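You operate a simulated robot arm through the tools that you are given. There is no shell and no other tool. Be economical: measure what you need, move in short steps, check, and stop when the job is done.

You run a simulated two-armed robot. Do the job below in one go: nothing can be reset, and whatever is moved stays where it is left.

TASK
Pick up the clear bottle that says "slip water" from the top of the vacuum plate with one hand, pass it to the other hand and put it on the upper shelf of the packing table. Set down upright: clear bottle.

The check looks at the end state, three seconds after you hand in, the way a careful person would. Anything else that was tipped, shoved, dropped, spilled or broken makes it a failure.

THE ROBOT
Two 7-joint arms with two-finger parallel grippers on one trunk, on a base that drives. Base frame: it is fixed to the floor where the robot stands at the start and does not move with it; the origin is under the middle of the robot, x ahead of it, y to its left, z up. Lengths are in cm, angles in degrees, forces in N, time in s.
The left shoulder is at the start at [5, 16.8, 115.7], the right one opposite. With the tool pointing down near the work surface each hand reaches from about 22 to 66 cm from the robot's upright axis, wherever it stands, measured 20 degrees to its own side. Places, roughly: upper shelf of the packing table (160x20 cm) [124, -40, 130]. Payload 1.57 kg a hand.
The TCP of each hand is the grasp point between the finger pads, 3 cm short of the fingertips. In the tool frame z runs along the fingers and y along their closing line. Largest opening 8 cm; finger width 1.7, thickness 1.2; the body of the gripper, 4 by 8.2 cm, starts 8 cm behind the TCP.
Orientation is told as [roll, pitch, yaw] about the base's x, y, z axes, in that order, counted from this pose: with the fingers straight down and closing along the base's y, the tool's x points along the base's -x, its y along +y and its z along -z.

THE INTERFACE
- The arms move only by the tool jog_arm. It takes "left_increments", "right_increments" or both (then of equal length, played together; a hand with none holds still); each is a list of rows, each an object of numbers (a shift or turn left out is 0, a gripper value left out holds the last): "tx", "ty", "tz": the shift along the tool's x, y, z in m; "ax", "ay", "az": the turn, a rotation vector about the tool's x, y, z in degrees; "fingers": the gripper command, from -1 (fully open) to 1 (shut), values between in proportion. In form: [{"tx": .., "ty": .., "tz": .., "ax": .., "ay": .., "az": .., "fingers": ..}, ...]. A call has 1 to 20 rows; each row is the pose to reach, as a shift and turn from the pose commanded when the call began, along the tool's axes at that moment. Each row takes 0.2 s and may step no farther than 5 cm and 8.6 degrees from the row before; otherwise, or with a gripper value out of range, the whole call is refused. A pose out of reach is approached as far as the arm can. The call stops where the force on the tool passes 40 N (or 10 N more than at its start, if that is more) or the arm is blocked; 0.2 s more then pass. The fingers move at their own pace (about 4.5 cm/s each) and stop on an object; they squeeze with about 39 N. The grip force told is the motor's: it shows also when the fingers shut on nothing. Time passes only in rows, and 0.2 s behind the last, so rows that repeat a pose let the fingers close. The reply holds the time, the measured pose of the TCP, the force on the tool along the base axes, the opening and the grip force, in the units named above and with some noise, with the torque about the TCP (base axes, N m) and any sound that the robot's microphone picked up.
- Cameras (640 x 400 px; columns grow to the right, rows downward): "scene" is now at [12.74, -1.03, 136.74]; the picture's right is [-0.14, -0.99, 0.00], its down [-0.58, 0.08, -0.81] and it looks along [0.80, -0.12, -0.58] (base axes); focal length 214 px, centre (320, 200). "left" rides on the left gripper at [7.2, 0.7, -12.2] in its tool frame; the picture's right is [-0.09, 1.00, 0.00], its down [-0.84, -0.08, -0.54] and it looks along [-0.54, -0.05, 0.84] (tool axes); focal length 238 px, centre (320, 200). "right" rides on the right gripper at [7.2, -0.7, -12.2] in its tool frame; the picture's right is [0.09, 1.00, 0.00], its down [-0.84, 0.08, -0.54] and it looks along [-0.54, 0.05, 0.84] (tool axes); focal length 238 px, centre (320, 200). There is no depth. A picture from a camera that has moved, and an enlarged one, comes with that camera's place and axes in the base frame and with its lens.
- grab_frame(camera): a new picture of that camera. No time passes.
- lift_body(by): slides the trunk up (or, below 0, down) by that many cm; the arms and the scene camera ride with it, the base frame stays. It gives what a move gives, with no picture.
- steer(legs): drives the robot by 1 to 6 legs, each [ahead, left, turn to the left] in cm, cm and degrees, along the robot's own axes; the way and the turn of a leg run together, so that a leg with both is an arc; at most 150 cm and 180 degrees a leg. The arms and the cameras ride along, it lands a little off, and it stops where it bumps. It gives what a move gives.
- aim_head(pan, tilt): turns the head with the scene camera to pan (to the left, within 80 degrees either way) and tilt (down, from -29 to 69), counted from straight ahead of the robot. It gives what a move gives.
- inspect(camera, box): a new picture of the part [left, top, right, bottom] of that camera's present view, enlarged. No time passes.
- sign_off(): hands the job in; it is judged then, once.

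Go step by step. Nothing tells you exact positions but the pictures and the camera data: compare them with the known pose of the tool, close in by small moves and look again before you grip or let go. The budget is 120 turns and 100 pictures, counting those below and the enlarged ones. Unless the task says otherwise, let go and move clear before handing in, and close with one line.

The tools are called after "Emit:" as name(argument=value, ...) on one line, values as JSON. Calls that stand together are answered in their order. jog_arm: Moves the arms, as the interface text tells. Its arguments: {"type":"object","properties":{"left_increments":{"type":"array"},"right_increments":{"type":"array"}},"required":[]} The other tools are called the same way: lift_body (by) slides the trunk up or down; steer (legs) drives the base; aim_head (pan, tilt) turns the head that bears the scene camera; grab_frame (camera) takes a picture; inspect (camera, box) takes an enlarged picture of a part of a camera's view; sign_off () hands the job in.

At the start:

```text
clock: 0.0
left_eef_pos: [37.33, 17.32, 117.65]
left_tcp_rot: [-0.2, 0.0, 0.1]
left_contact_force: [0.5, 0.4, -0.1]
left_wrist_torque: [0.0, -0.01, 0.0]
left_width: 8.01
left_gripper_force: 0.0
right_eef_pos: [43.32, -15.44, 105.9]
right_tcp_rot: [0.0, -0.1, -0.1]
right_contact_force: [0.3, -0.4, -0.2]
right_wrist_torque: [-0.01, -0.01, -0.02]
right_width: 7.98
right_gripper_force: 0.2
trunk travel left (down, up): [-32.5, 11.8]
robot x, y, heading: [-0.13, 0.22, -0.0]
head pan, tilt: [-8.2, 35.6]
```

scene: 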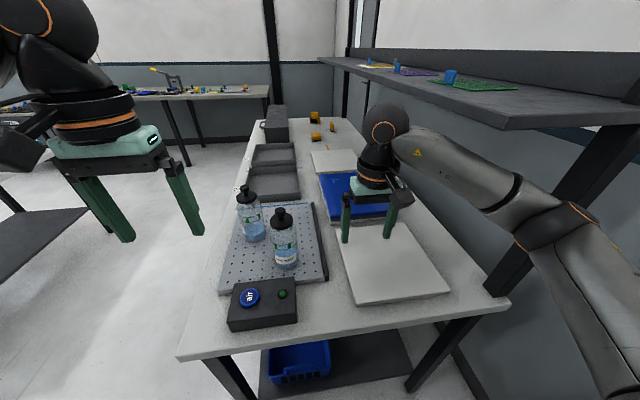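
right: 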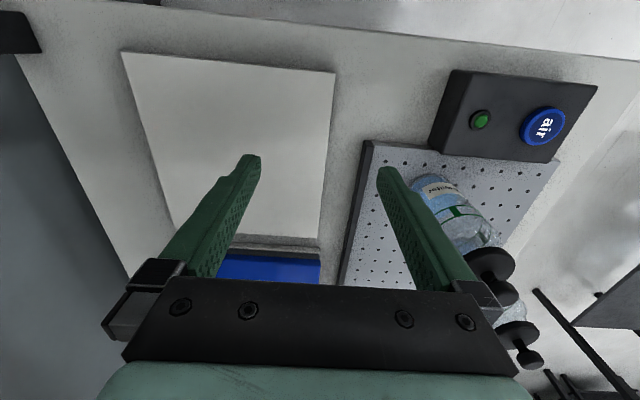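
left: 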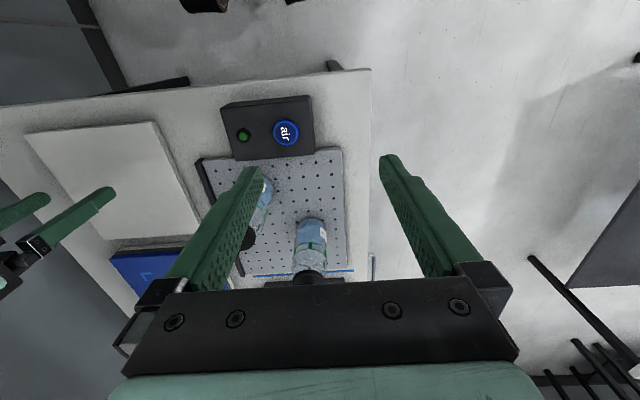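

I see two clear bottles with black caps on the perforated vacuum plate, and the upper shelf to the right. I first enlarge the labels to see which one says "slip water".

Emit:
inspect(camera="scene", box=[220, 180, 320, 280])

Emit:
inspect(camera="right", box=[390, 160, 550, 370])

Emit:
inspect(camera="left", box=[230, 160, 350, 290])

```text
4.00 times, centred on (270, 230) of scene
camera zoom: at [12.74, -1.03, 136.74], right [-0.14, -0.99, 0.0], down [-0.58, 0.08, -0.81], along [0.8, -0.12, -0.58], focal length 858 px, centre (520, 80)
```

zoom: 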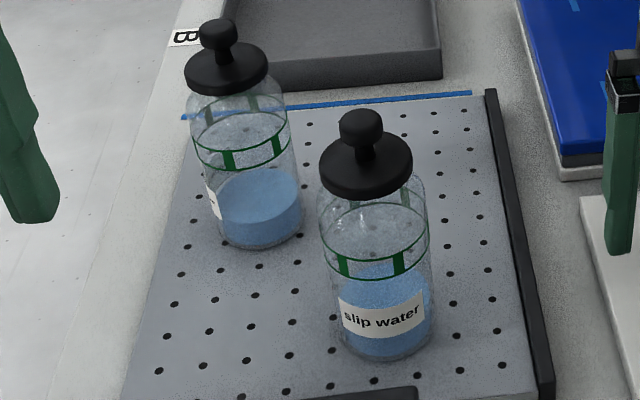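

```text
1.90 times, centred on (470, 265) of right
camera zoom: at [36.23, -16.18, 118.06], right [-0.09, 1.0, 0.0], down [0.84, 0.08, 0.54], along [0.54, 0.05, -0.84], focal length 454 px, centre (34, 76)
```

zoom: 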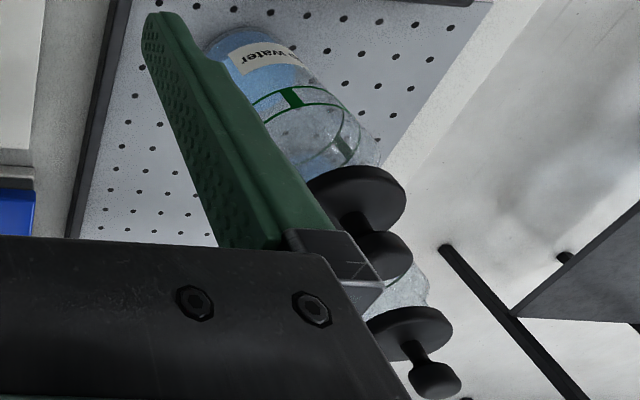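

```text
3.08 times, centred on (290, 225) of left
camera zoom: at [30.06, 17.92, 129.93], right [0.09, 1.0, 0.0], down [0.84, -0.08, 0.54], along [0.54, -0.05, -0.84], focal length 733 px, centre (412, 123)
```

zoom: 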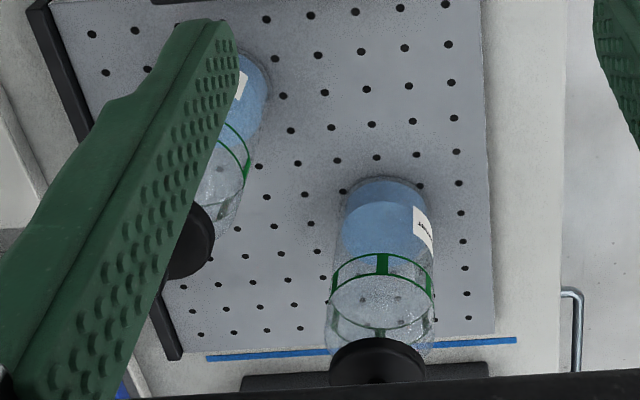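

The near bottle is "slip water", at about x 50, y 2.4, standing on the plate. Before moving I look at the shelf to pick a free spot.

Emit:
aim_head(pan=-40, tilt=15)

Emit:
grab_frame(camera="scene")

```text
clock: 1.0
left_eef_pos: [37.23, 17.28, 117.69]
left_tcp_rot: [-0.1, 0.0, 0.0]
left_contact_force: [0.1, -0.1, -0.1]
left_wrist_torque: [-0.01, 0.01, 0.04]
left_width: 8.01
left_gripper_force: 0.1
right_eef_pos: [43.42, -15.42, 105.86]
right_tcp_rot: [0.0, 0.0, -0.2]
right_contact_force: [0.3, -0.5, 0.3]
right_wrist_torque: [0.0, 0.0, -0.01]
right_width: 7.98
right_gripper_force: 0.1
trunk travel left (down, up): [-32.5, 11.8]
robot x, y, heading: [0.1, 0.01, 0.1]
head pan, tilt: [-40.0, 15.0]
```

```text
93 pictures are left
camera scene: at [11.22, -5.78, 140.03], right [-0.64, -0.77, 0.0], down [-0.2, 0.17, -0.97], along [0.74, -0.62, -0.26], focal length 214 px, centre (320, 200)
```

scene: 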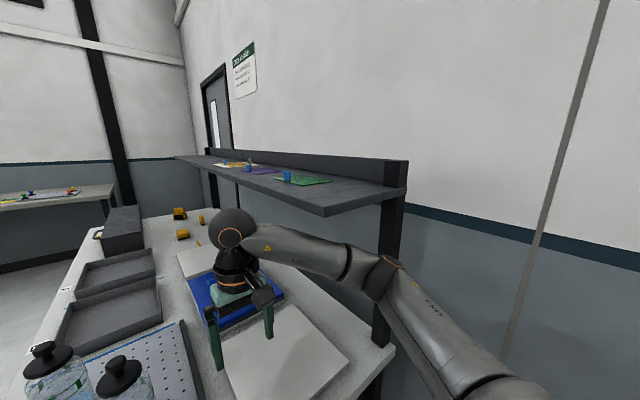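

The shelf's near end is empty, with its front edge about y -27, surface about z 130 and the green mat starting near x 52, so I aim to put the bottle around x 44, y -37. Now I bring the open left hand to a pre-grasp pose behind the bottle, pitched 45°.

Emit:
jog_arm(left_increments=[{"tx": 0, "ty": -0.03, "tz": 0.0, "ay": -7.5, "fingers": -1}, {"tx": 0, "ty": -0.06, "tz": 0.0, "ay": -15}, {"tx": 0, "ty": -0.09, "tz": 0.02, "ay": -22.5}, {"tx": -0.01, "ty": -0.12, "tz": 0.04, "ay": -30}, {"tx": -0.02, "ty": -0.149, "tz": 0.06, "ay": -37.5}, {"tx": -0.03, "ty": -0.149, "tz": 0.08, "ay": -45}, {"tx": -0.037, "ty": -0.149, "tz": 0.097, "ay": -45}, {"tx": -0.037, "ty": -0.149, "tz": 0.097, "ay": -45}])

Emit:
aim_head(pan=0, tilt=45)

Emit:
grab_frame(camera="scene")

Emit:
grab_frame(camera="left")

```text
clock: 2.8
left_eef_pos: [41.01, 2.46, 108.13]
left_tcp_rot: [-0.2, -45.0, 0.1]
left_contact_force: [0.0, -0.3, -0.4]
left_wrist_torque: [-0.02, -0.04, 0.02]
left_width: 8.0
left_gripper_force: 0.1
right_eef_pos: [43.26, -15.46, 105.84]
right_tcp_rot: [-0.1, 0.0, 0.0]
right_contact_force: [0.2, 0.2, 0.3]
right_wrist_torque: [0.03, -0.02, 0.01]
right_width: 8.01
right_gripper_force: 0.1
trunk travel left (down, up): [-32.5, 11.8]
robot x, y, heading: [-0.15, 0.05, -0.2]
head pan, tilt: [-40.0, 15.0]
```

```text
clock: 3.8
left_eef_pos: [40.9, 2.44, 108.16]
left_tcp_rot: [-0.3, -44.9, 0.1]
left_contact_force: [-1.3, 0.2, 0.6]
left_wrist_torque: [0.01, -0.03, 0.02]
left_width: 7.99
left_gripper_force: 0.0
right_eef_pos: [43.39, -15.49, 105.9]
right_tcp_rot: [0.0, 0.0, -0.1]
right_contact_force: [-0.4, 0.2, -0.7]
right_wrist_torque: [0.01, 0.03, 0.03]
right_width: 8.0
right_gripper_force: 0.1
trunk travel left (down, up): [-32.5, 11.8]
robot x, y, heading: [0.16, 0.14, 0.2]
head pan, tilt: [0.0, 45.0]
```

```text
92 pictures are left
camera scene: at [12.19, 0.21, 135.36], right [0.0, -1.0, 0.0], down [-0.71, 0.0, -0.71], along [0.71, 0.0, -0.71], focal length 214 px, centre (320, 200)
```

scene: 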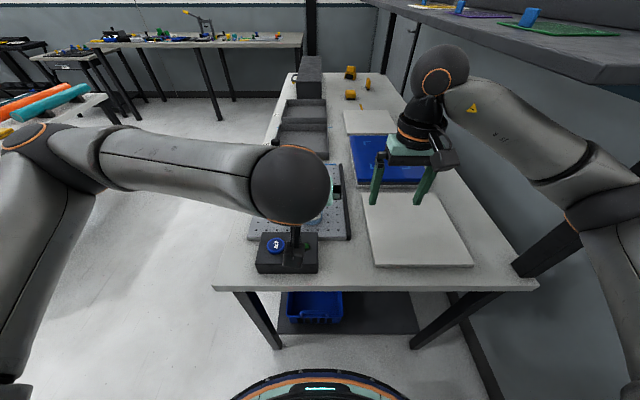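

```text
91 pictures are left
camera left: at [27.22, 3.05, 111.77], right [0.07, 1.0, 0.06], down [0.21, -0.08, 0.97], along [0.98, -0.05, -0.21], focal length 238 px, centre (320, 200)
```

left: 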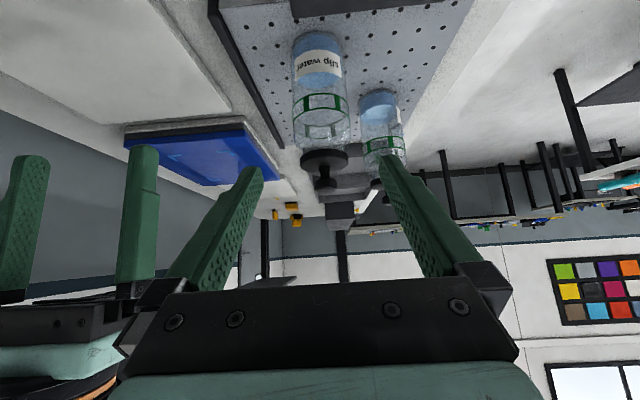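

The bottle lies between the fingers' lines in the left view, but my depth estimates differ, so I enlarge it to measure better.

Emit:
inspect(camera="left", box=[240, 20, 420, 200])

Emit:
inspect(camera="scene", box=[240, 150, 380, 280])

```text
2.22 times, centred on (330, 110) of left
camera zoom: at [27.22, 3.05, 111.77], right [0.07, 1.0, 0.06], down [0.21, -0.08, 0.97], along [0.98, -0.05, -0.21], focal length 530 px, centre (298, 400)
```

zoom: 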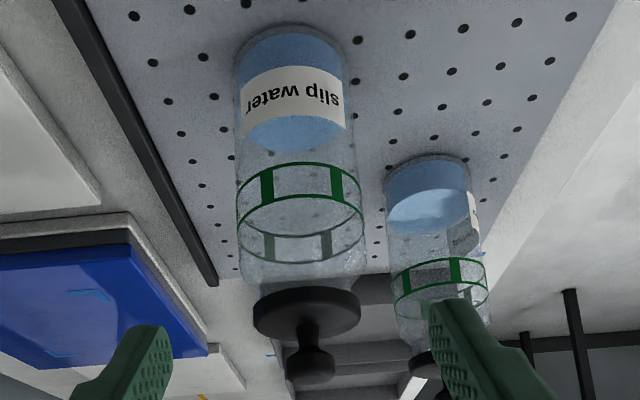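

```text
3.08 times, centred on (310, 215) of scene
camera zoom: at [12.19, 0.21, 135.36], right [0.0, -1.0, 0.0], down [-0.71, 0.0, -0.71], along [0.71, 0.0, -0.71], focal length 660 px, centre (351, 154)
```

zoom: 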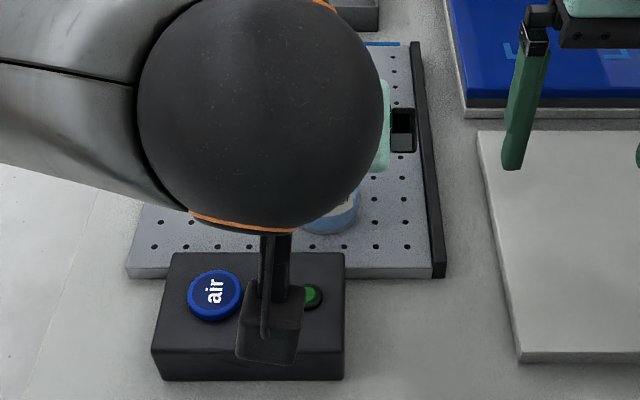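

Rechecking with the plate top near z 87.2, everything agrees: bottle centre about (53.2, 2.5), about 7 cm wide, lid near z 102. Clearance is about 0.5 cm a side, so I go half way in along the tool axis and look again.

Emit:
jog_arm(left_increments=[{"tz": 0.025}, {"tz": 0.05}, {"tz": 0.075}, {"tz": 0.075}])

Emit:
grab_frame(camera="left")

Emit:
grab_frame(camera="right")

```text
clock: 4.8
left_eef_pos: [46.18, 2.55, 102.69]
left_tcp_rot: [-0.2, -45.1, 0.2]
left_contact_force: [0.3, 1.6, -0.3]
left_wrist_torque: [-0.02, 0.01, 0.0]
left_width: 8.01
left_gripper_force: 0.2
right_eef_pos: [43.44, -15.4, 105.99]
right_tcp_rot: [0.0, 0.1, -0.2]
right_contact_force: [0.5, 0.4, -0.4]
right_wrist_torque: [0.01, 0.01, 0.01]
right_width: 8.01
right_gripper_force: 0.0
trunk travel left (down, up): [-32.5, 11.8]
robot x, y, heading: [-0.22, -0.17, -0.2]
head pan, tilt: [0.0, 45.0]
```

```text
88 pictures are left
camera left: at [32.47, 3.08, 106.32], right [0.07, 1.0, 0.06], down [0.21, -0.08, 0.98], along [0.98, -0.05, -0.21], focal length 238 px, centre (320, 200)
```

left: 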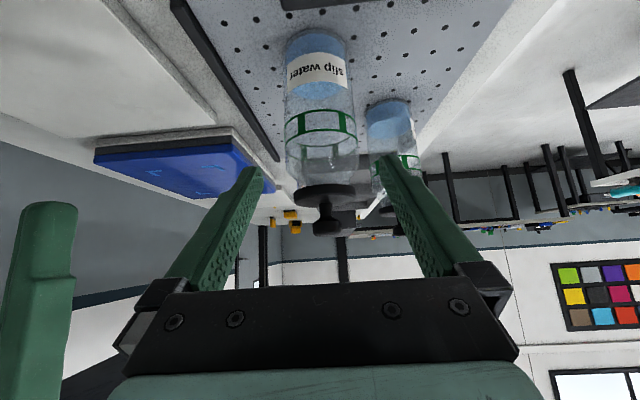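

```text
87 pictures are left
camera right: at [36.22, -16.18, 118.06], right [-0.09, 1.0, 0.0], down [0.84, 0.08, 0.54], along [0.54, 0.05, -0.84], focal length 238 px, centre (320, 200)
```

right: 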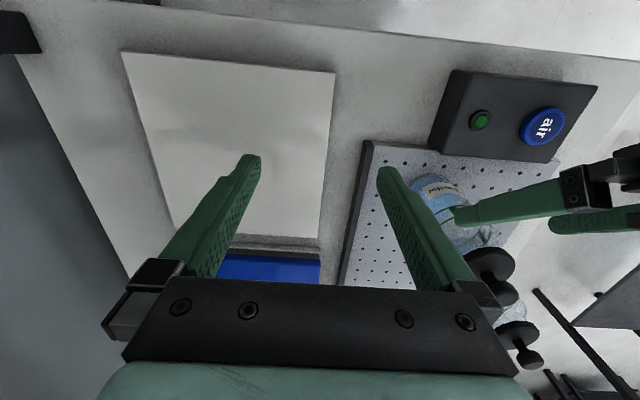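

The left camera shows the bottle axis about 0.35 cm to the left of the finger midline. I correct that, advance part way and check again.

Emit:
jog_arm(left_increments=[{"ty": 0.0034, "tx": -0.003}, {"ty": 0.0034, "tx": -0.006, "tz": 0.02}, {"ty": 0.0034, "tx": -0.006, "tz": 0.04}, {"ty": 0.0034, "tx": -0.006, "tz": 0.04}])

Emit:
grab_frame(camera="left")

Emit:
inspect(camera="right", box=[380, 120, 600, 300])

```text
clock: 5.8
left_eef_pos: [49.38, 2.71, 100.25]
left_tcp_rot: [-0.3, -45.1, 0.1]
left_contact_force: [-0.1, -0.9, 0.0]
left_wrist_torque: [-0.03, -0.01, 0.01]
left_width: 8.0
left_gripper_force: 0.0
right_eef_pos: [43.43, -15.56, 106.0]
right_tcp_rot: [0.0, 0.0, 0.0]
right_contact_force: [0.4, 0.2, -0.3]
right_wrist_torque: [0.0, 0.05, 0.01]
right_width: 7.99
right_gripper_force: 0.0
trunk travel left (down, up): [-32.5, 11.8]
robot x, y, heading: [-0.04, 0.17, 0.1]
head pan, tilt: [0.0, 45.0]
```

```text
86 pictures are left
camera left: at [35.7, 3.39, 103.89], right [0.07, 1.0, 0.06], down [0.21, -0.08, 0.97], along [0.98, -0.05, -0.21], focal length 238 px, centre (320, 200)
```

left: 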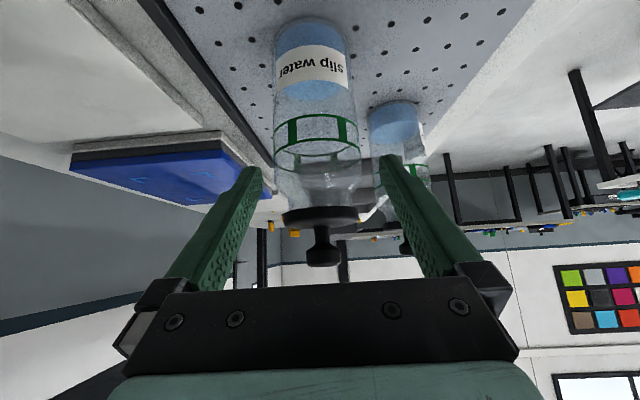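

```text
2.22 times, centred on (490, 210) of right
camera zoom: at [36.22, -16.18, 118.06], right [-0.09, 1.0, 0.0], down [0.84, 0.08, 0.54], along [0.54, 0.05, -0.84], focal length 530 px, centre (-58, 178)
```

zoom: 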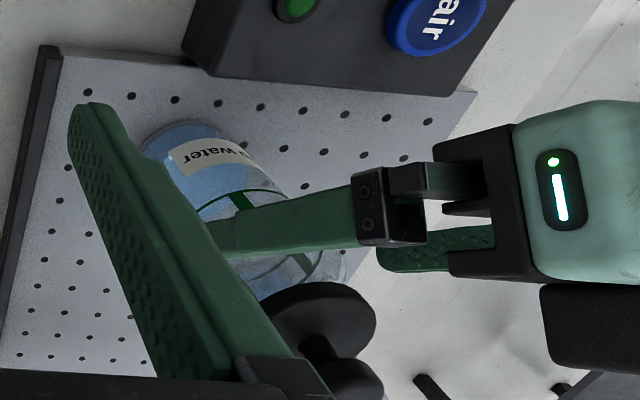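

The bottle now lies within 0.15 cm of the finger midline, with about half a centimetre free on each side. I advance the remaining 5.2 cm and look once more before closing.

Emit:
jog_arm(left_increments=[{"ty": -0.001, "tz": 0.015}, {"ty": -0.001, "tz": 0.03}, {"ty": -0.001, "tz": 0.042}, {"ty": -0.001, "tz": 0.052}, {"ty": -0.001, "tz": 0.052}])

Emit:
grab_frame(camera="left")

Emit:
inspect(camera="right", box=[380, 120, 600, 300])

```text
clock: 7.0
left_eef_pos: [53.14, 2.43, 96.43]
left_tcp_rot: [-0.1, -45.0, 0.0]
left_contact_force: [0.3, -0.4, 0.3]
left_wrist_torque: [0.0, 0.0, -0.02]
left_width: 8.0
left_gripper_force: 0.0
right_eef_pos: [43.4, -15.46, 106.02]
right_tcp_rot: [0.0, 0.0, 0.0]
right_contact_force: [-0.2, -0.6, 0.2]
right_wrist_torque: [-0.02, -0.01, 0.0]
right_width: 8.0
right_gripper_force: 0.1
trunk travel left (down, up): [-32.5, 11.8]
robot x, y, heading: [-0.21, 0.24, 0.2]
head pan, tilt: [0.0, 45.0]
```

```text
84 pictures are left
camera left: at [39.35, 3.05, 100.04], right [0.07, 1.0, 0.06], down [0.21, -0.08, 0.97], along [0.98, -0.05, -0.21], focal length 238 px, centre (320, 200)
```

left: 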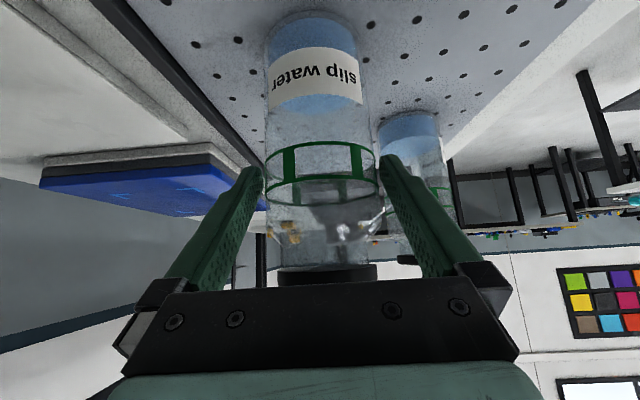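

```text
2.22 times, centred on (490, 210) of right
camera zoom: at [36.22, -16.18, 118.06], right [-0.09, 1.0, 0.0], down [0.84, 0.08, 0.54], along [0.54, 0.05, -0.84], focal length 530 px, centre (-58, 178)
```

zoom: 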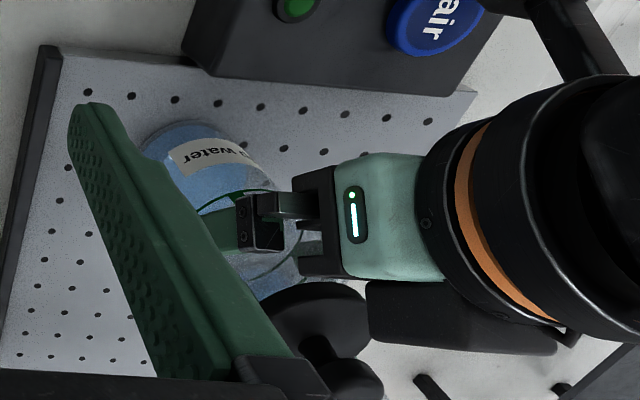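

The bottle stands centred between the pads and hasn't moved. I close the left gripper.

Emit:
jog_arm(left_increments=[{"fingers": 1}, {"fingers": 1}, {"fingers": 1}, {"fingers": 1}, {"fingers": 1}])

Emit:
grab_frame(camera="left")

```text
clock: 8.2
left_eef_pos: [53.09, 2.38, 96.36]
left_tcp_rot: [-0.3, -44.8, 0.1]
left_contact_force: [0.6, 0.4, -0.2]
left_wrist_torque: [0.02, -0.04, -0.05]
left_width: 6.81
left_gripper_force: 38.5
right_eef_pos: [43.43, -15.52, 105.94]
right_tcp_rot: [0.0, -0.1, -0.2]
right_contact_force: [-1.0, 0.3, 0.4]
right_wrist_torque: [0.0, 0.0, 0.0]
right_width: 8.0
right_gripper_force: 0.0
trunk travel left (down, up): [-32.5, 11.8]
robot x, y, heading: [-0.11, -0.39, -0.1]
head pan, tilt: [0.0, 45.0]
```

```text
82 pictures are left
camera left: at [39.34, 3.05, 100.04], right [0.07, 1.0, 0.06], down [0.21, -0.08, 0.97], along [0.98, -0.05, -0.21], focal length 238 px, centre (320, 200)
```

left: 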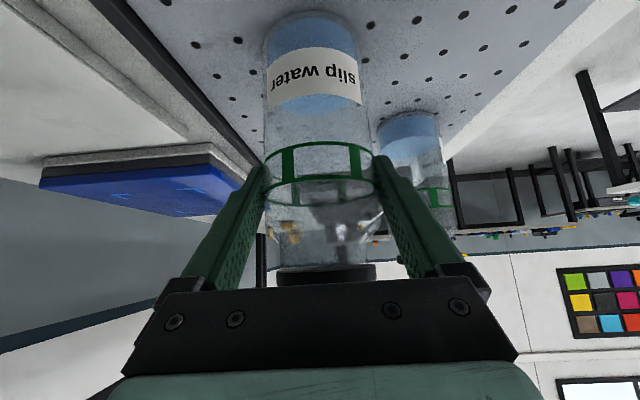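

Gripped at 6.8 cm wide. I lift gently by a few centimetres straight up and check whether it holds (the vacuum could be on).

Emit:
jog_arm(left_increments=[{"tx": -0.0035, "tz": -0.0035}, {"tx": -0.01, "tz": -0.01}, {"tx": -0.0212, "tz": -0.0212}, {"tx": -0.0212, "tz": -0.0212}])

Emit:
grab_frame(camera="left")

Emit:
grab_frame(camera="right")

```text
clock: 9.2
left_eef_pos: [53.21, 2.44, 99.56]
left_tcp_rot: [-0.2, -44.9, 0.1]
left_contact_force: [0.0, 0.8, -1.2]
left_wrist_torque: [0.01, 0.04, 0.03]
left_width: 6.83
left_gripper_force: 38.8
right_eef_pos: [43.36, -15.43, 106.03]
right_tcp_rot: [0.0, 0.0, -0.1]
right_contact_force: [0.0, -1.0, 0.1]
right_wrist_torque: [-0.01, 0.02, 0.03]
right_width: 8.01
right_gripper_force: 0.1
trunk travel left (down, up): [-32.5, 11.8]
robot x, y, heading: [-0.37, -0.1, -0.1]
head pan, tilt: [0.0, 45.0]
```

```text
81 pictures are left
camera left: at [39.41, 3.18, 103.14], right [0.07, 1.0, 0.06], down [0.21, -0.08, 0.97], along [0.98, -0.05, -0.21], focal length 238 px, centre (320, 200)
```

left: 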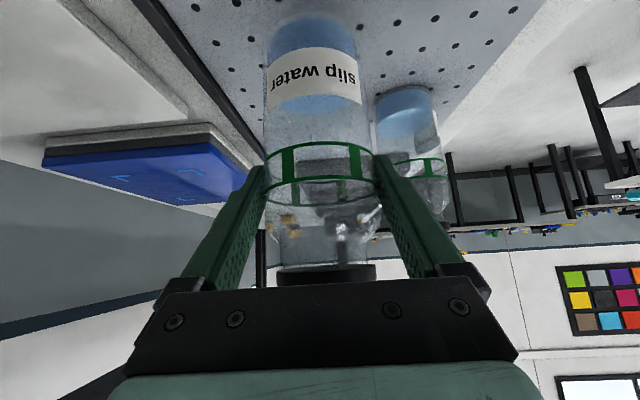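

```text
80 pictures are left
camera right: at [36.24, -16.18, 118.06], right [-0.09, 1.0, 0.0], down [0.84, 0.08, 0.54], along [0.54, 0.05, -0.84], focal length 238 px, centre (320, 200)
```

right: 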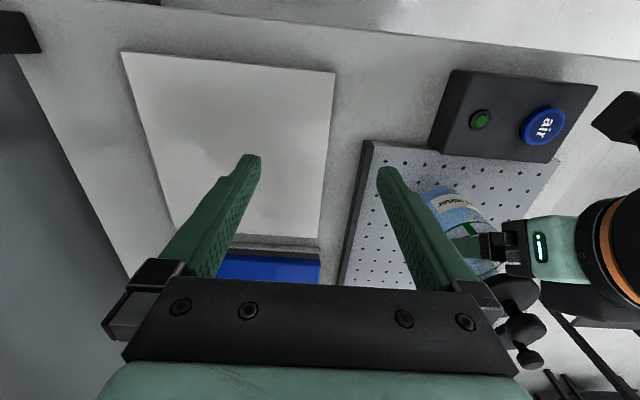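

The bottle lifts cleanly. I raise it 12 cm more to clear everything, then back the robot away from the table.

Emit:
jog_arm(left_increments=[{"tx": -0.014, "tz": -0.014}, {"tx": -0.028, "tz": -0.028}, {"tx": -0.042, "tz": -0.042}, {"tx": -0.056, "tz": -0.056}, {"tx": -0.07, "tz": -0.07}, {"tx": -0.085, "tz": -0.085}, {"tx": -0.085, "tz": -0.085}])

Emit:
steer(legs=[[-15, 0, 0]])

Emit:
lift_body(by=10)

Emit:
aim_head(pan=-15, tilt=25)

Emit:
grab_frame(camera="scene")

```text
clock: 10.8
left_eef_pos: [53.06, 2.58, 111.66]
left_tcp_rot: [-0.2, -44.9, 0.1]
left_contact_force: [0.2, -0.8, -2.1]
left_wrist_torque: [0.0, 0.0, 0.06]
left_width: 6.83
left_gripper_force: 38.9
right_eef_pos: [43.39, -15.42, 105.77]
right_tcp_rot: [0.0, 0.0, -0.3]
right_contact_force: [-0.1, -0.8, 0.2]
right_wrist_torque: [0.0, 0.01, 0.0]
right_width: 8.0
right_gripper_force: 0.1
trunk travel left (down, up): [-32.5, 11.8]
robot x, y, heading: [-0.42, 0.22, -0.0]
head pan, tilt: [0.0, 45.0]
```

```text
clock: 12.2
left_eef_pos: [37.85, 2.6, 111.64]
left_tcp_rot: [-0.1, -45.0, 0.2]
left_contact_force: [-1.8, 0.2, -1.7]
left_wrist_torque: [-0.01, 0.0, 0.01]
left_width: 6.81
left_gripper_force: 39.0
right_eef_pos: [28.2, -15.26, 105.96]
right_tcp_rot: [0.0, -0.1, 0.1]
right_contact_force: [0.4, -0.2, 1.0]
right_wrist_torque: [0.0, -0.01, 0.01]
right_width: 8.02
right_gripper_force: 0.0
trunk travel left (down, up): [-32.5, 11.8]
robot x, y, heading: [-15.37, -0.17, -0.1]
head pan, tilt: [0.0, 45.0]
```

```text
clock: 13.6
left_eef_pos: [37.96, 2.7, 121.69]
left_tcp_rot: [-0.2, -44.9, 0.2]
left_contact_force: [0.1, -0.7, -1.1]
left_wrist_torque: [0.01, 0.03, 0.01]
left_width: 6.83
left_gripper_force: 38.7
right_eef_pos: [28.34, -15.3, 115.81]
right_tcp_rot: [0.1, -0.1, 0.2]
right_contact_force: [0.0, 0.2, -0.3]
right_wrist_torque: [0.01, -0.01, -0.01]
right_width: 8.0
right_gripper_force: 0.0
trunk travel left (down, up): [-42.5, 1.8]
robot x, y, heading: [-15.03, -0.35, 0.0]
head pan, tilt: [0.0, 45.0]
```

```text
clock: 14.4
left_eef_pos: [37.9, 2.69, 121.56]
left_tcp_rot: [-0.1, -44.9, 0.2]
left_contact_force: [-0.3, -1.0, -1.4]
left_wrist_torque: [-0.03, 0.04, 0.0]
left_width: 6.83
left_gripper_force: 39.0
right_eef_pos: [28.31, -15.36, 115.96]
right_tcp_rot: [0.1, 0.1, 0.1]
right_contact_force: [0.6, 0.4, -0.1]
right_wrist_torque: [-0.01, 0.01, 0.0]
right_width: 8.02
right_gripper_force: 0.1
trunk travel left (down, up): [-42.5, 1.8]
robot x, y, heading: [-15.15, -0.19, 0.3]
head pan, tilt: [-15.0, 25.0]
```

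```text
79 pictures are left
camera scene: at [-2.16, -2.15, 148.4], right [-0.26, -0.97, 0.0], down [-0.41, 0.11, -0.91], along [0.88, -0.23, -0.42], focal length 214 px, centre (320, 200)
```

scene: 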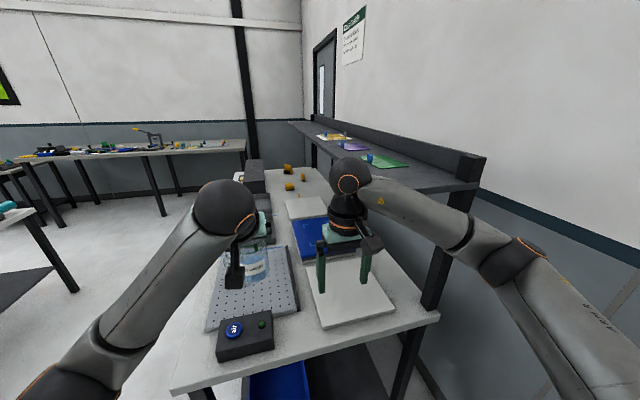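

The bottle is held well clear and the trunk is up. I enlarge the shelf end to triangulate its corners.

Emit:
inspect(camera="scene", box=[350, 120, 510, 220])

```text
4.00 times, centred on (430, 170) of scene
camera zoom: at [-2.16, -2.15, 148.4], right [-0.26, -0.97, 0.0], down [-0.41, 0.11, -0.91], along [0.88, -0.23, -0.42], focal length 858 px, centre (-120, 320)
```

zoom: 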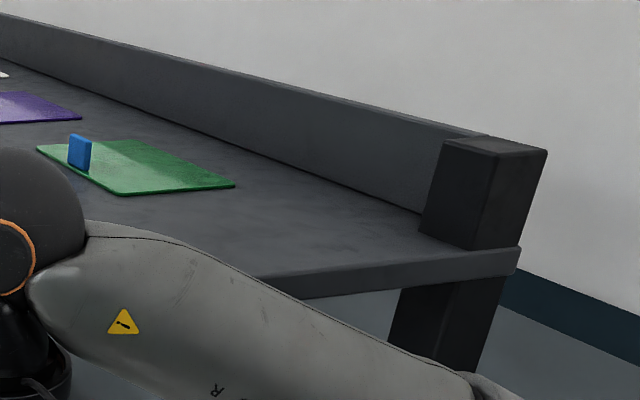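

The shelf's near end is at x 35.8 with its surface at z 130, and the mat starts at x 52.4, so the target (44, -37) holds. Now I turn the left hand 45° to the right about the bottle and pitch the right hand 60° up from straight down for a side grip.

Emit:
jog_arm(left_increments=[{"ax": 4, "az": 4}, {"ax": 8, "az": 8}, {"ax": 12, "az": 12}, {"ax": 16, "az": 16}, {"ax": 20, "az": 20}, {"ax": 24, "az": 24}, {"ax": 28, "az": 28}, {"ax": 31.8, "az": 31.8}, {"ax": 31.8, "az": 31.8}], right_increments=[{"ay": -7.5, "fingers": -1}, {"ay": -15}, {"ay": -22.5}, {"ay": -30}, {"ay": -37.5}, {"ay": -45}, {"ay": -52.5}, {"ay": -60}, {"ay": -60}])

Emit:
grab_frame(camera="scene")

```text
clock: 16.4
left_eef_pos: [38.1, 2.71, 121.65]
left_tcp_rot: [-0.3, -45.1, -44.7]
left_contact_force: [-0.3, 0.8, -1.9]
left_wrist_torque: [0.02, -0.01, -0.03]
left_width: 6.83
left_gripper_force: 39.0
right_eef_pos: [28.39, -15.31, 115.95]
right_tcp_rot: [0.0, -60.0, 0.3]
right_contact_force: [-1.2, -1.0, 0.2]
right_wrist_torque: [-0.01, 0.02, -0.02]
right_width: 7.99
right_gripper_force: 0.1
trunk travel left (down, up): [-42.5, 1.8]
robot x, y, heading: [-15.09, 0.03, 0.2]
head pan, tilt: [-15.0, 25.0]
```

```text
77 pictures are left
camera scene: at [-2.17, -2.16, 148.41], right [-0.26, -0.97, 0.0], down [-0.41, 0.11, -0.91], along [0.88, -0.23, -0.42], focal length 214 px, centre (320, 200)
```

scene: 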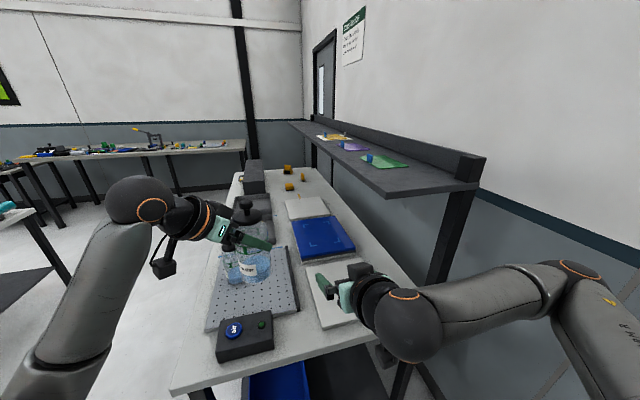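

Both hands look good and the bottle is upright. Next I yaw the right hand 45° to the left and bring it to 14 cm short of the bottle at low grip height.

Emit:
jog_arm(right_increments=[{"ty": 0.01, "ax": -6.5, "az": -3.75}, {"ty": 0.02, "ax": -13, "az": -7.5}, {"ty": 0.04, "ax": -19.5, "az": -11.25}, {"ty": 0.055, "ax": -26, "az": -15}, {"ty": 0.07, "ax": -32.5, "az": -18.75}, {"ty": 0.081, "ax": -39, "az": -22.5}, {"ty": 0.081, "ax": -39, "az": -22.5}])

Emit:
grab_frame(camera="right")

Emit:
inspect(camera="scene", box=[160, 160, 460, 360])

```text
clock: 18.0
left_eef_pos: [38.0, 2.81, 121.65]
left_tcp_rot: [-0.2, -45.0, -44.7]
left_contact_force: [0.5, 0.7, -1.6]
left_wrist_torque: [-0.01, -0.01, 0.01]
left_width: 6.83
left_gripper_force: 39.2
right_eef_pos: [28.35, -7.37, 115.64]
right_tcp_rot: [-0.1, -60.0, 45.1]
right_contact_force: [0.6, 0.4, 0.1]
right_wrist_torque: [0.01, 0.02, 0.02]
right_width: 8.0
right_gripper_force: 0.0
right hand out of reach, approached as far as the arm can: row 1, 2
trunk travel left (down, up): [-42.5, 1.8]
robot x, y, heading: [-14.97, 0.01, 0.3]
head pan, tilt: [-15.0, 25.0]
```

```text
76 pictures are left
camera right: at [18.86, -17.89, 115.57], right [-0.74, 0.67, -0.08], down [-0.09, 0.02, 1.0], along [0.67, 0.74, 0.05], focal length 238 px, centre (320, 200)
```

right: 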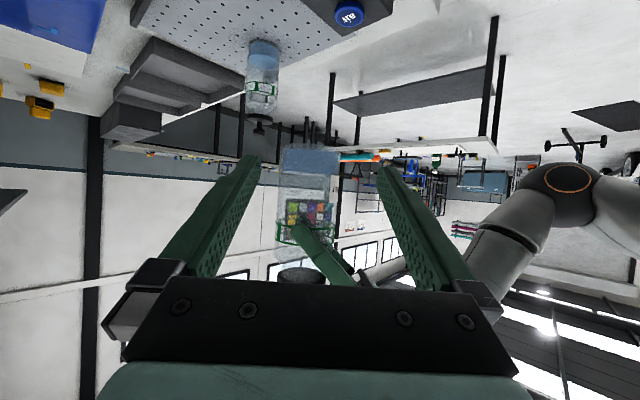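

```text
2.00 times, centred on (310, 260) of scene
camera zoom: at [-2.17, -2.15, 148.41], right [-0.26, -0.97, 0.0], down [-0.41, 0.11, -0.91], along [0.88, -0.23, -0.42], focal length 429 px, centre (340, 80)
```

zoom: 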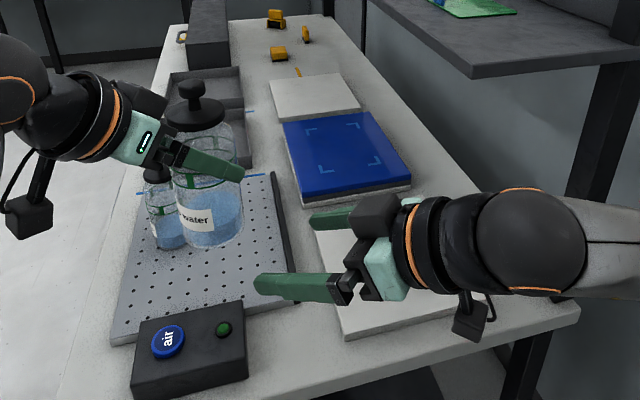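

The right hand faces the bottle with its fingers on either side. I enlarge the view to measure the bottle's base and centring before closing in.

Emit:
inspect(camera="right", box=[230, 120, 410, 300])

```text
2.22 times, centred on (320, 210) of right
camera zoom: at [18.86, -17.89, 115.57], right [-0.74, 0.67, -0.08], down [-0.09, 0.02, 1.0], along [0.67, 0.74, 0.05], focal length 530 px, centre (320, 178)
```

zoom: 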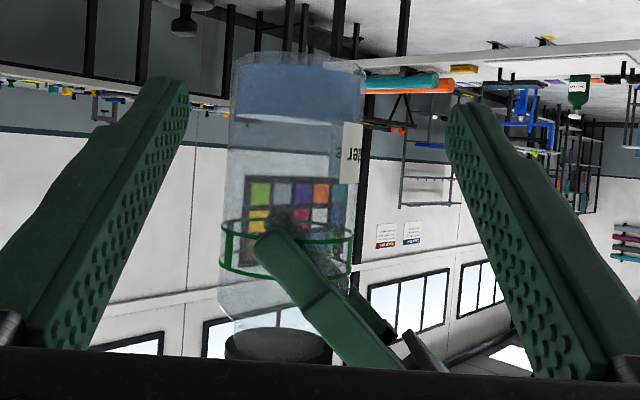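

The bottle is vertical; its base is at about z 111.2 and its axis about 0.7 cm toward the hand's −y side. I correct laterally, drop 0.4 cm, and advance half way horizontally.

Emit:
jog_arm(right_increments=[{"ty": -0.007, "tx": 0.003, "tz": 0.002}, {"ty": -0.007, "tx": -0.009, "tz": 0.023}, {"ty": -0.007, "tx": -0.02, "tz": 0.043}, {"ty": -0.007, "tx": -0.0315, "tz": 0.0626}, {"ty": -0.007, "tx": -0.0315, "tz": 0.0626}])

Emit:
grab_frame(camera="right")

Emit:
inspect(camera="scene", box=[160, 160, 400, 320])

```text
clock: 19.2
left_eef_pos: [38.02, 2.64, 121.6]
left_tcp_rot: [-0.2, -45.0, -44.8]
left_contact_force: [-0.5, 0.2, -1.2]
left_wrist_torque: [0.01, 0.01, 0.02]
left_width: 6.85
left_gripper_force: 39.2
right_eef_pos: [33.59, -2.96, 115.55]
right_tcp_rot: [-0.1, -60.0, 45.1]
right_contact_force: [-0.3, -0.3, -0.2]
right_wrist_torque: [-0.01, -0.02, -0.02]
right_width: 8.0
right_gripper_force: 0.0
trunk travel left (down, up): [-42.5, 1.8]
robot x, y, heading: [-15.14, 0.08, -0.2]
head pan, tilt: [-15.0, 25.0]
```

```text
73 pictures are left
camera right: at [24.2, -13.5, 115.33], right [-0.74, 0.67, -0.08], down [-0.09, 0.02, 1.0], along [0.67, 0.74, 0.05], focal length 238 px, centre (320, 200)
```

right: 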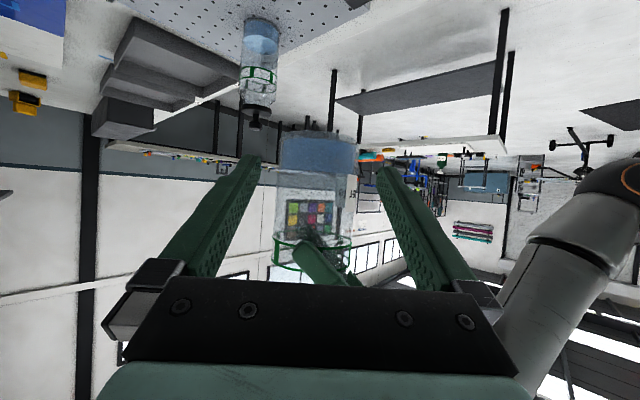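

```text
2.50 times, centred on (280, 240) of scene
camera zoom: at [-2.19, -2.18, 148.42], right [-0.26, -0.97, 0.0], down [-0.41, 0.11, -0.91], along [0.88, -0.23, -0.42], focal length 536 px, centre (420, 100)
```

zoom: 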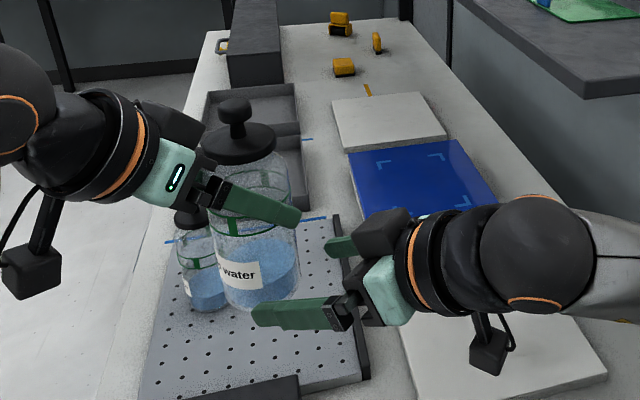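

Nearly centred now, with about 7 cm left to go. I advance 4.5 cm more and check.

Emit:
jog_arm(right_increments=[{"ty": -0.0015, "tx": -0.004, "tz": 0.014}, {"ty": -0.0015, "tx": -0.012, "tz": 0.027}, {"ty": -0.0015, "tx": -0.02, "tz": 0.0405}, {"ty": -0.0015, "tx": -0.02, "tz": 0.0405}])

Emit:
grab_frame(camera="right")

Emit:
inspect(camera="scene", box=[200, 180, 380, 300])

```text
clock: 20.2
left_eef_pos: [37.89, 2.65, 121.63]
left_tcp_rot: [-0.2, -45.0, -44.8]
left_contact_force: [0.1, -0.4, -1.3]
left_wrist_torque: [0.01, 0.01, -0.02]
left_width: 6.85
left_gripper_force: 38.8
right_eef_pos: [37.14, 0.34, 115.17]
right_tcp_rot: [-0.1, -60.0, 45.2]
right_contact_force: [-0.3, -0.6, -0.1]
right_wrist_torque: [-0.01, -0.03, 0.01]
right_width: 8.0
right_gripper_force: 0.1
trunk travel left (down, up): [-42.5, 1.8]
robot x, y, heading: [-15.16, 0.02, 0.1]
head pan, tilt: [-15.0, 25.0]
```

```text
71 pictures are left
camera right: at [27.64, -10.37, 115.08], right [-0.74, 0.67, -0.08], down [-0.09, 0.02, 1.0], along [0.67, 0.74, 0.05], focal length 238 px, centre (320, 200)
```

right: 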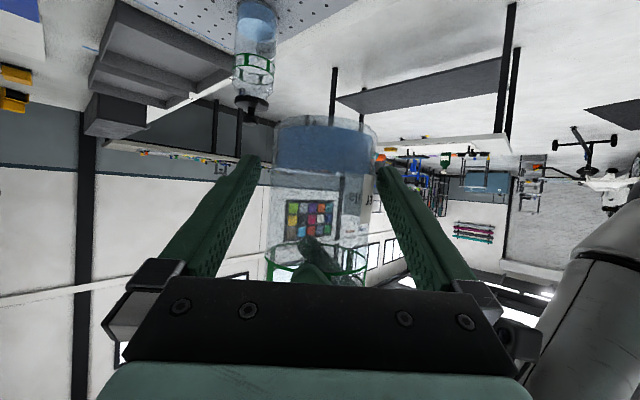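

```text
3.33 times, centred on (290, 240) of scene
camera zoom: at [-2.18, -2.17, 148.41], right [-0.26, -0.97, 0.0], down [-0.41, 0.11, -0.91], along [0.88, -0.23, -0.42], focal length 715 px, centre (420, 67)
```

zoom: 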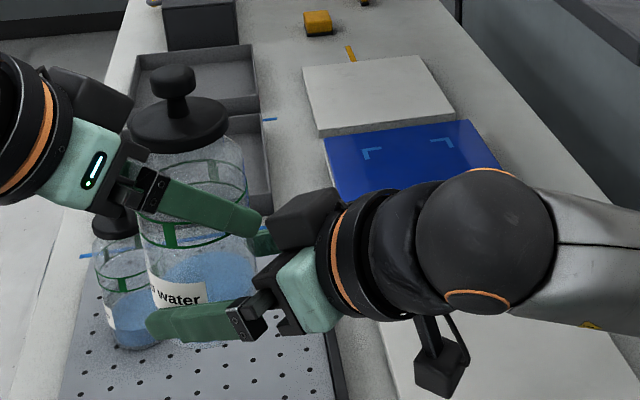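

The bottle is between the right fingers, about 0.25 cm off centre. I make the last 1.6 cm and close the right gripper, watching forces.

Emit:
jog_arm(right_increments=[{"ty": 0.0025, "tx": -0.004, "tz": 0.007}, {"ty": 0.0025, "tx": -0.008, "tz": 0.0139}, {"ty": 0.0025, "tx": -0.008, "tz": 0.0139}])

Emit:
grab_frame(camera="right")

Emit:
inspect(camera="scene", box=[200, 180, 380, 300])

```text
clock: 21.0
left_eef_pos: [38.0, 2.69, 121.7]
left_tcp_rot: [-0.2, -45.0, -44.8]
left_contact_force: [0.2, -0.2, -1.0]
left_wrist_torque: [0.0, 0.02, -0.02]
left_width: 6.83
left_gripper_force: 39.1
right_eef_pos: [37.93, 1.48, 115.17]
right_tcp_rot: [0.0, -60.1, 45.3]
right_contact_force: [-0.9, 0.4, 0.0]
right_wrist_torque: [0.0, 0.02, 0.01]
right_width: 8.0
right_gripper_force: 0.1
trunk travel left (down, up): [-42.5, 1.8]
robot x, y, heading: [-15.51, -0.03, -0.0]
head pan, tilt: [-15.0, 25.0]
```

```text
69 pictures are left
camera right: at [28.51, -9.01, 115.04], right [-0.74, 0.67, -0.08], down [-0.09, 0.02, 1.0], along [0.67, 0.74, 0.05], focal length 238 px, centre (320, 200)
```

right: 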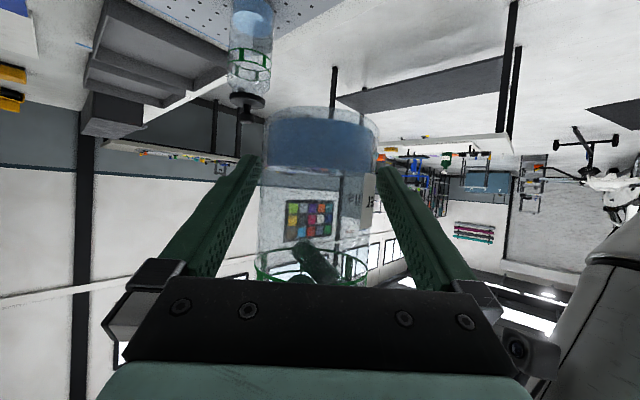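

```text
3.33 times, centred on (290, 240) of scene
camera zoom: at [-2.17, -2.16, 148.41], right [-0.26, -0.97, 0.0], down [-0.41, 0.11, -0.91], along [0.88, -0.23, -0.42], focal length 715 px, centre (420, 67)
```

zoom: 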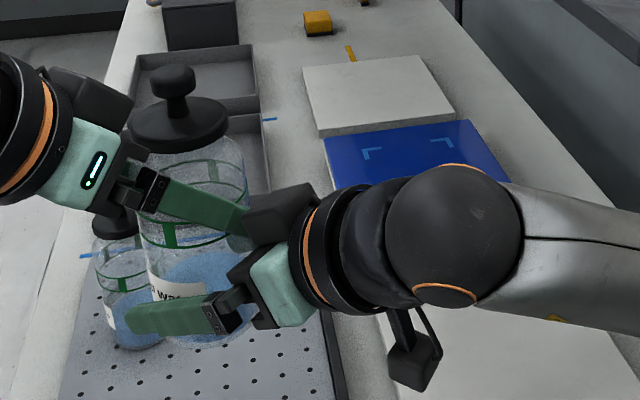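

The fingers straddle the bottle without contact, but the left fingertip looks close to the right hand's upper block. I check from the left camera before closing.

Emit:
grab_frame(camera="left")

```text
67 pictures are left
camera left: at [28.72, 12.81, 125.28], right [0.75, 0.66, 0.06], down [0.09, -0.2, 0.98], along [0.66, -0.72, -0.21], focal length 238 px, centre (320, 200)
```

left: 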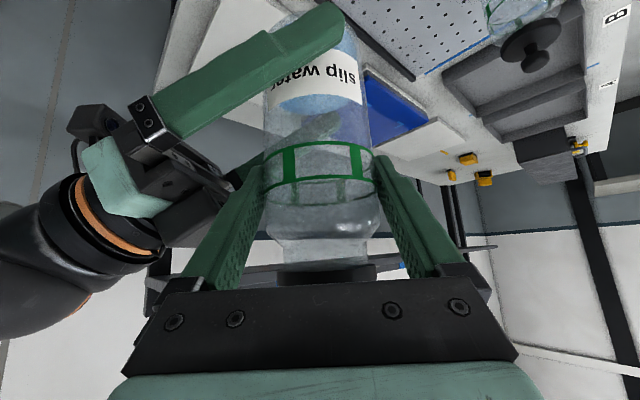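

No contact, but the gap to the left fingertip is slim and I am already at the bottle axis, so I back the right hand off 0.8 cm for opening room and then close it.

Emit:
jog_arm(right_increments=[{"ty": -0.0012, "tx": 0.004, "tz": -0.0069}, {"ty": -0.0012, "tx": 0.004, "tz": -0.0069}, {"ty": -0.0012, "tx": 0.004, "tz": -0.0069, "fingers": 1}, {"ty": -0.0012, "tx": 0.004, "tz": -0.0069, "fingers": 1}, {"ty": -0.0012, "tx": 0.004, "tz": -0.0069, "fingers": 1}, {"ty": -0.0012, "tx": 0.004, "tz": -0.0069, "fingers": 1}])

Emit:
grab_frame(camera="right")

Emit:
grab_frame(camera="left")

```text
clock: 22.4
left_eef_pos: [38.08, 2.69, 121.71]
left_tcp_rot: [-0.2, -45.0, -44.7]
left_contact_force: [-0.9, 0.2, -2.1]
left_wrist_torque: [0.02, 0.0, 0.09]
left_width: 6.81
left_gripper_force: 39.1
right_eef_pos: [37.67, 0.82, 115.24]
right_tcp_rot: [0.0, -60.0, 45.0]
right_contact_force: [1.7, -1.2, -0.1]
right_wrist_torque: [-0.01, 0.04, -0.13]
right_width: 6.83
right_gripper_force: 38.7
trunk travel left (down, up): [-42.5, 1.8]
robot x, y, heading: [-15.15, -0.21, 0.0]
head pan, tilt: [-15.0, 25.0]
```

```text
66 pictures are left
camera right: at [28.01, -9.7, 115.04], right [-0.74, 0.67, -0.08], down [-0.09, 0.02, 1.0], along [0.67, 0.74, 0.05], focal length 238 px, centre (320, 200)
```

right: 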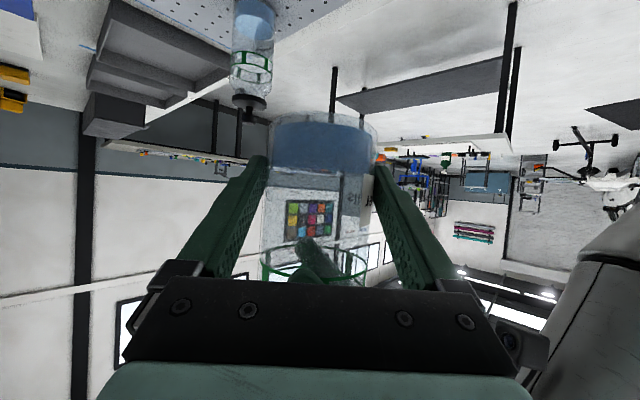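

```text
65 pictures are left
camera left: at [28.72, 12.82, 125.28], right [0.75, 0.66, 0.06], down [0.09, -0.2, 0.98], along [0.66, -0.72, -0.21], focal length 238 px, centre (320, 200)
```

left: 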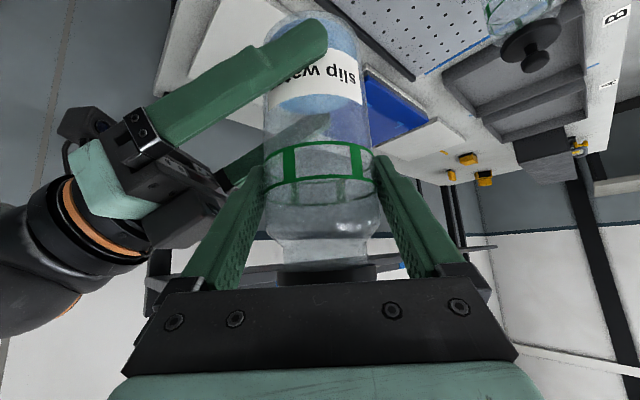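

Both hands now hold the bottle. I open the left fingers slightly wider than the bottle and check the right hand's load.

Emit:
jog_arm(left_increments=[{"fingers": -0.92}, {"fingers": -0.92}, {"fingers": -0.92}])

Emit:
grab_frame(camera="left")

```text
clock: 23.2
left_eef_pos: [37.92, 2.75, 121.68]
left_tcp_rot: [-0.1, -45.0, -44.8]
left_contact_force: [0.4, -0.1, -0.2]
left_wrist_torque: [0.04, -0.01, 0.02]
left_width: 7.69
left_gripper_force: 0.0
right_eef_pos: [37.46, 0.81, 115.23]
right_tcp_rot: [0.0, -59.9, 45.1]
right_contact_force: [0.2, -0.1, -1.3]
right_wrist_torque: [-0.01, 0.03, -0.01]
right_width: 6.83
right_gripper_force: 39.2
trunk travel left (down, up): [-42.5, 1.8]
robot x, y, heading: [-15.28, 0.11, -0.2]
head pan, tilt: [-15.0, 25.0]
```

```text
64 pictures are left
camera left: at [28.72, 12.82, 125.29], right [0.75, 0.66, 0.06], down [0.09, -0.2, 0.98], along [0.66, -0.72, -0.21], focal length 238 px, centre (320, 200)
```

left: 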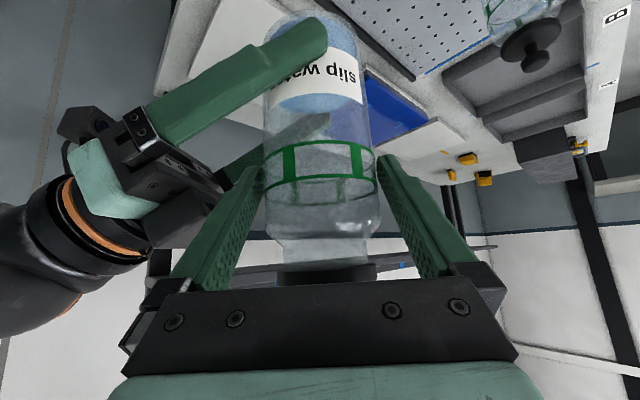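

The right hand carries the bottle alone and it stays steady. I retreat the left hand back along its axis.

Emit:
jog_arm(left_increments=[{"ty": -0.001, "tz": -0.01}, {"ty": -0.001, "tz": -0.03}, {"ty": -0.001, "tz": -0.06}, {"ty": -0.001, "tz": -0.09}, {"ty": -0.001, "tz": -0.12}, {"ty": -0.001, "tz": -0.12}])

Emit:
grab_frame(camera="scene")

Emit:
grab_frame(camera="left")

```text
clock: 24.6
left_eef_pos: [31.74, 8.53, 130.08]
left_tcp_rot: [-0.2, -45.0, -44.8]
left_contact_force: [-0.8, -0.2, 0.2]
left_wrist_torque: [0.0, -0.02, -0.03]
left_width: 7.68
left_gripper_force: 0.0
right_eef_pos: [37.63, 0.85, 115.21]
right_tcp_rot: [0.1, -60.0, 45.1]
right_contact_force: [0.2, 0.1, 0.5]
right_wrist_torque: [-0.02, 0.02, -0.01]
right_width: 6.82
right_gripper_force: 39.4
trunk travel left (down, up): [-42.5, 1.8]
robot x, y, heading: [-15.4, -0.39, 0.1]
head pan, tilt: [-15.0, 25.0]
```

```text
63 pictures are left
camera scene: at [-2.14, -2.17, 148.41], right [-0.26, -0.97, 0.0], down [-0.41, 0.11, -0.91], along [0.88, -0.23, -0.42], focal length 214 px, centre (320, 200)
```

scene: 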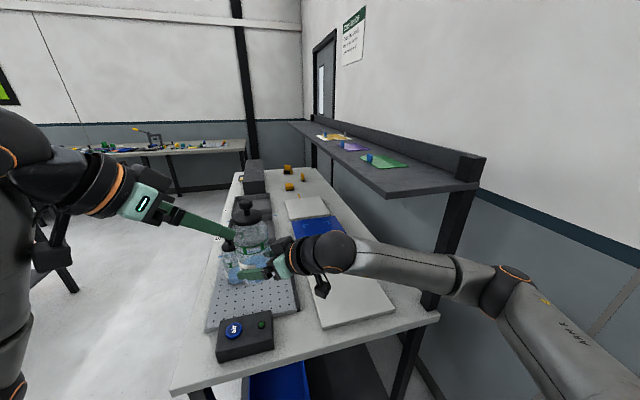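

```text
62 pictures are left
camera left: at [22.54, 18.63, 133.75], right [0.75, 0.66, 0.06], down [0.09, -0.2, 0.98], along [0.66, -0.72, -0.21], focal length 238 px, centre (320, 200)
```

left: 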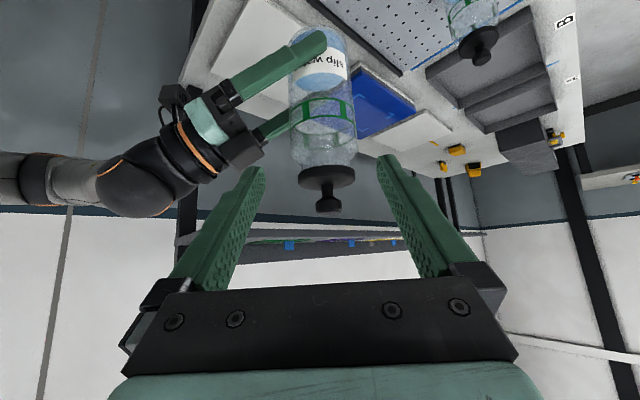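

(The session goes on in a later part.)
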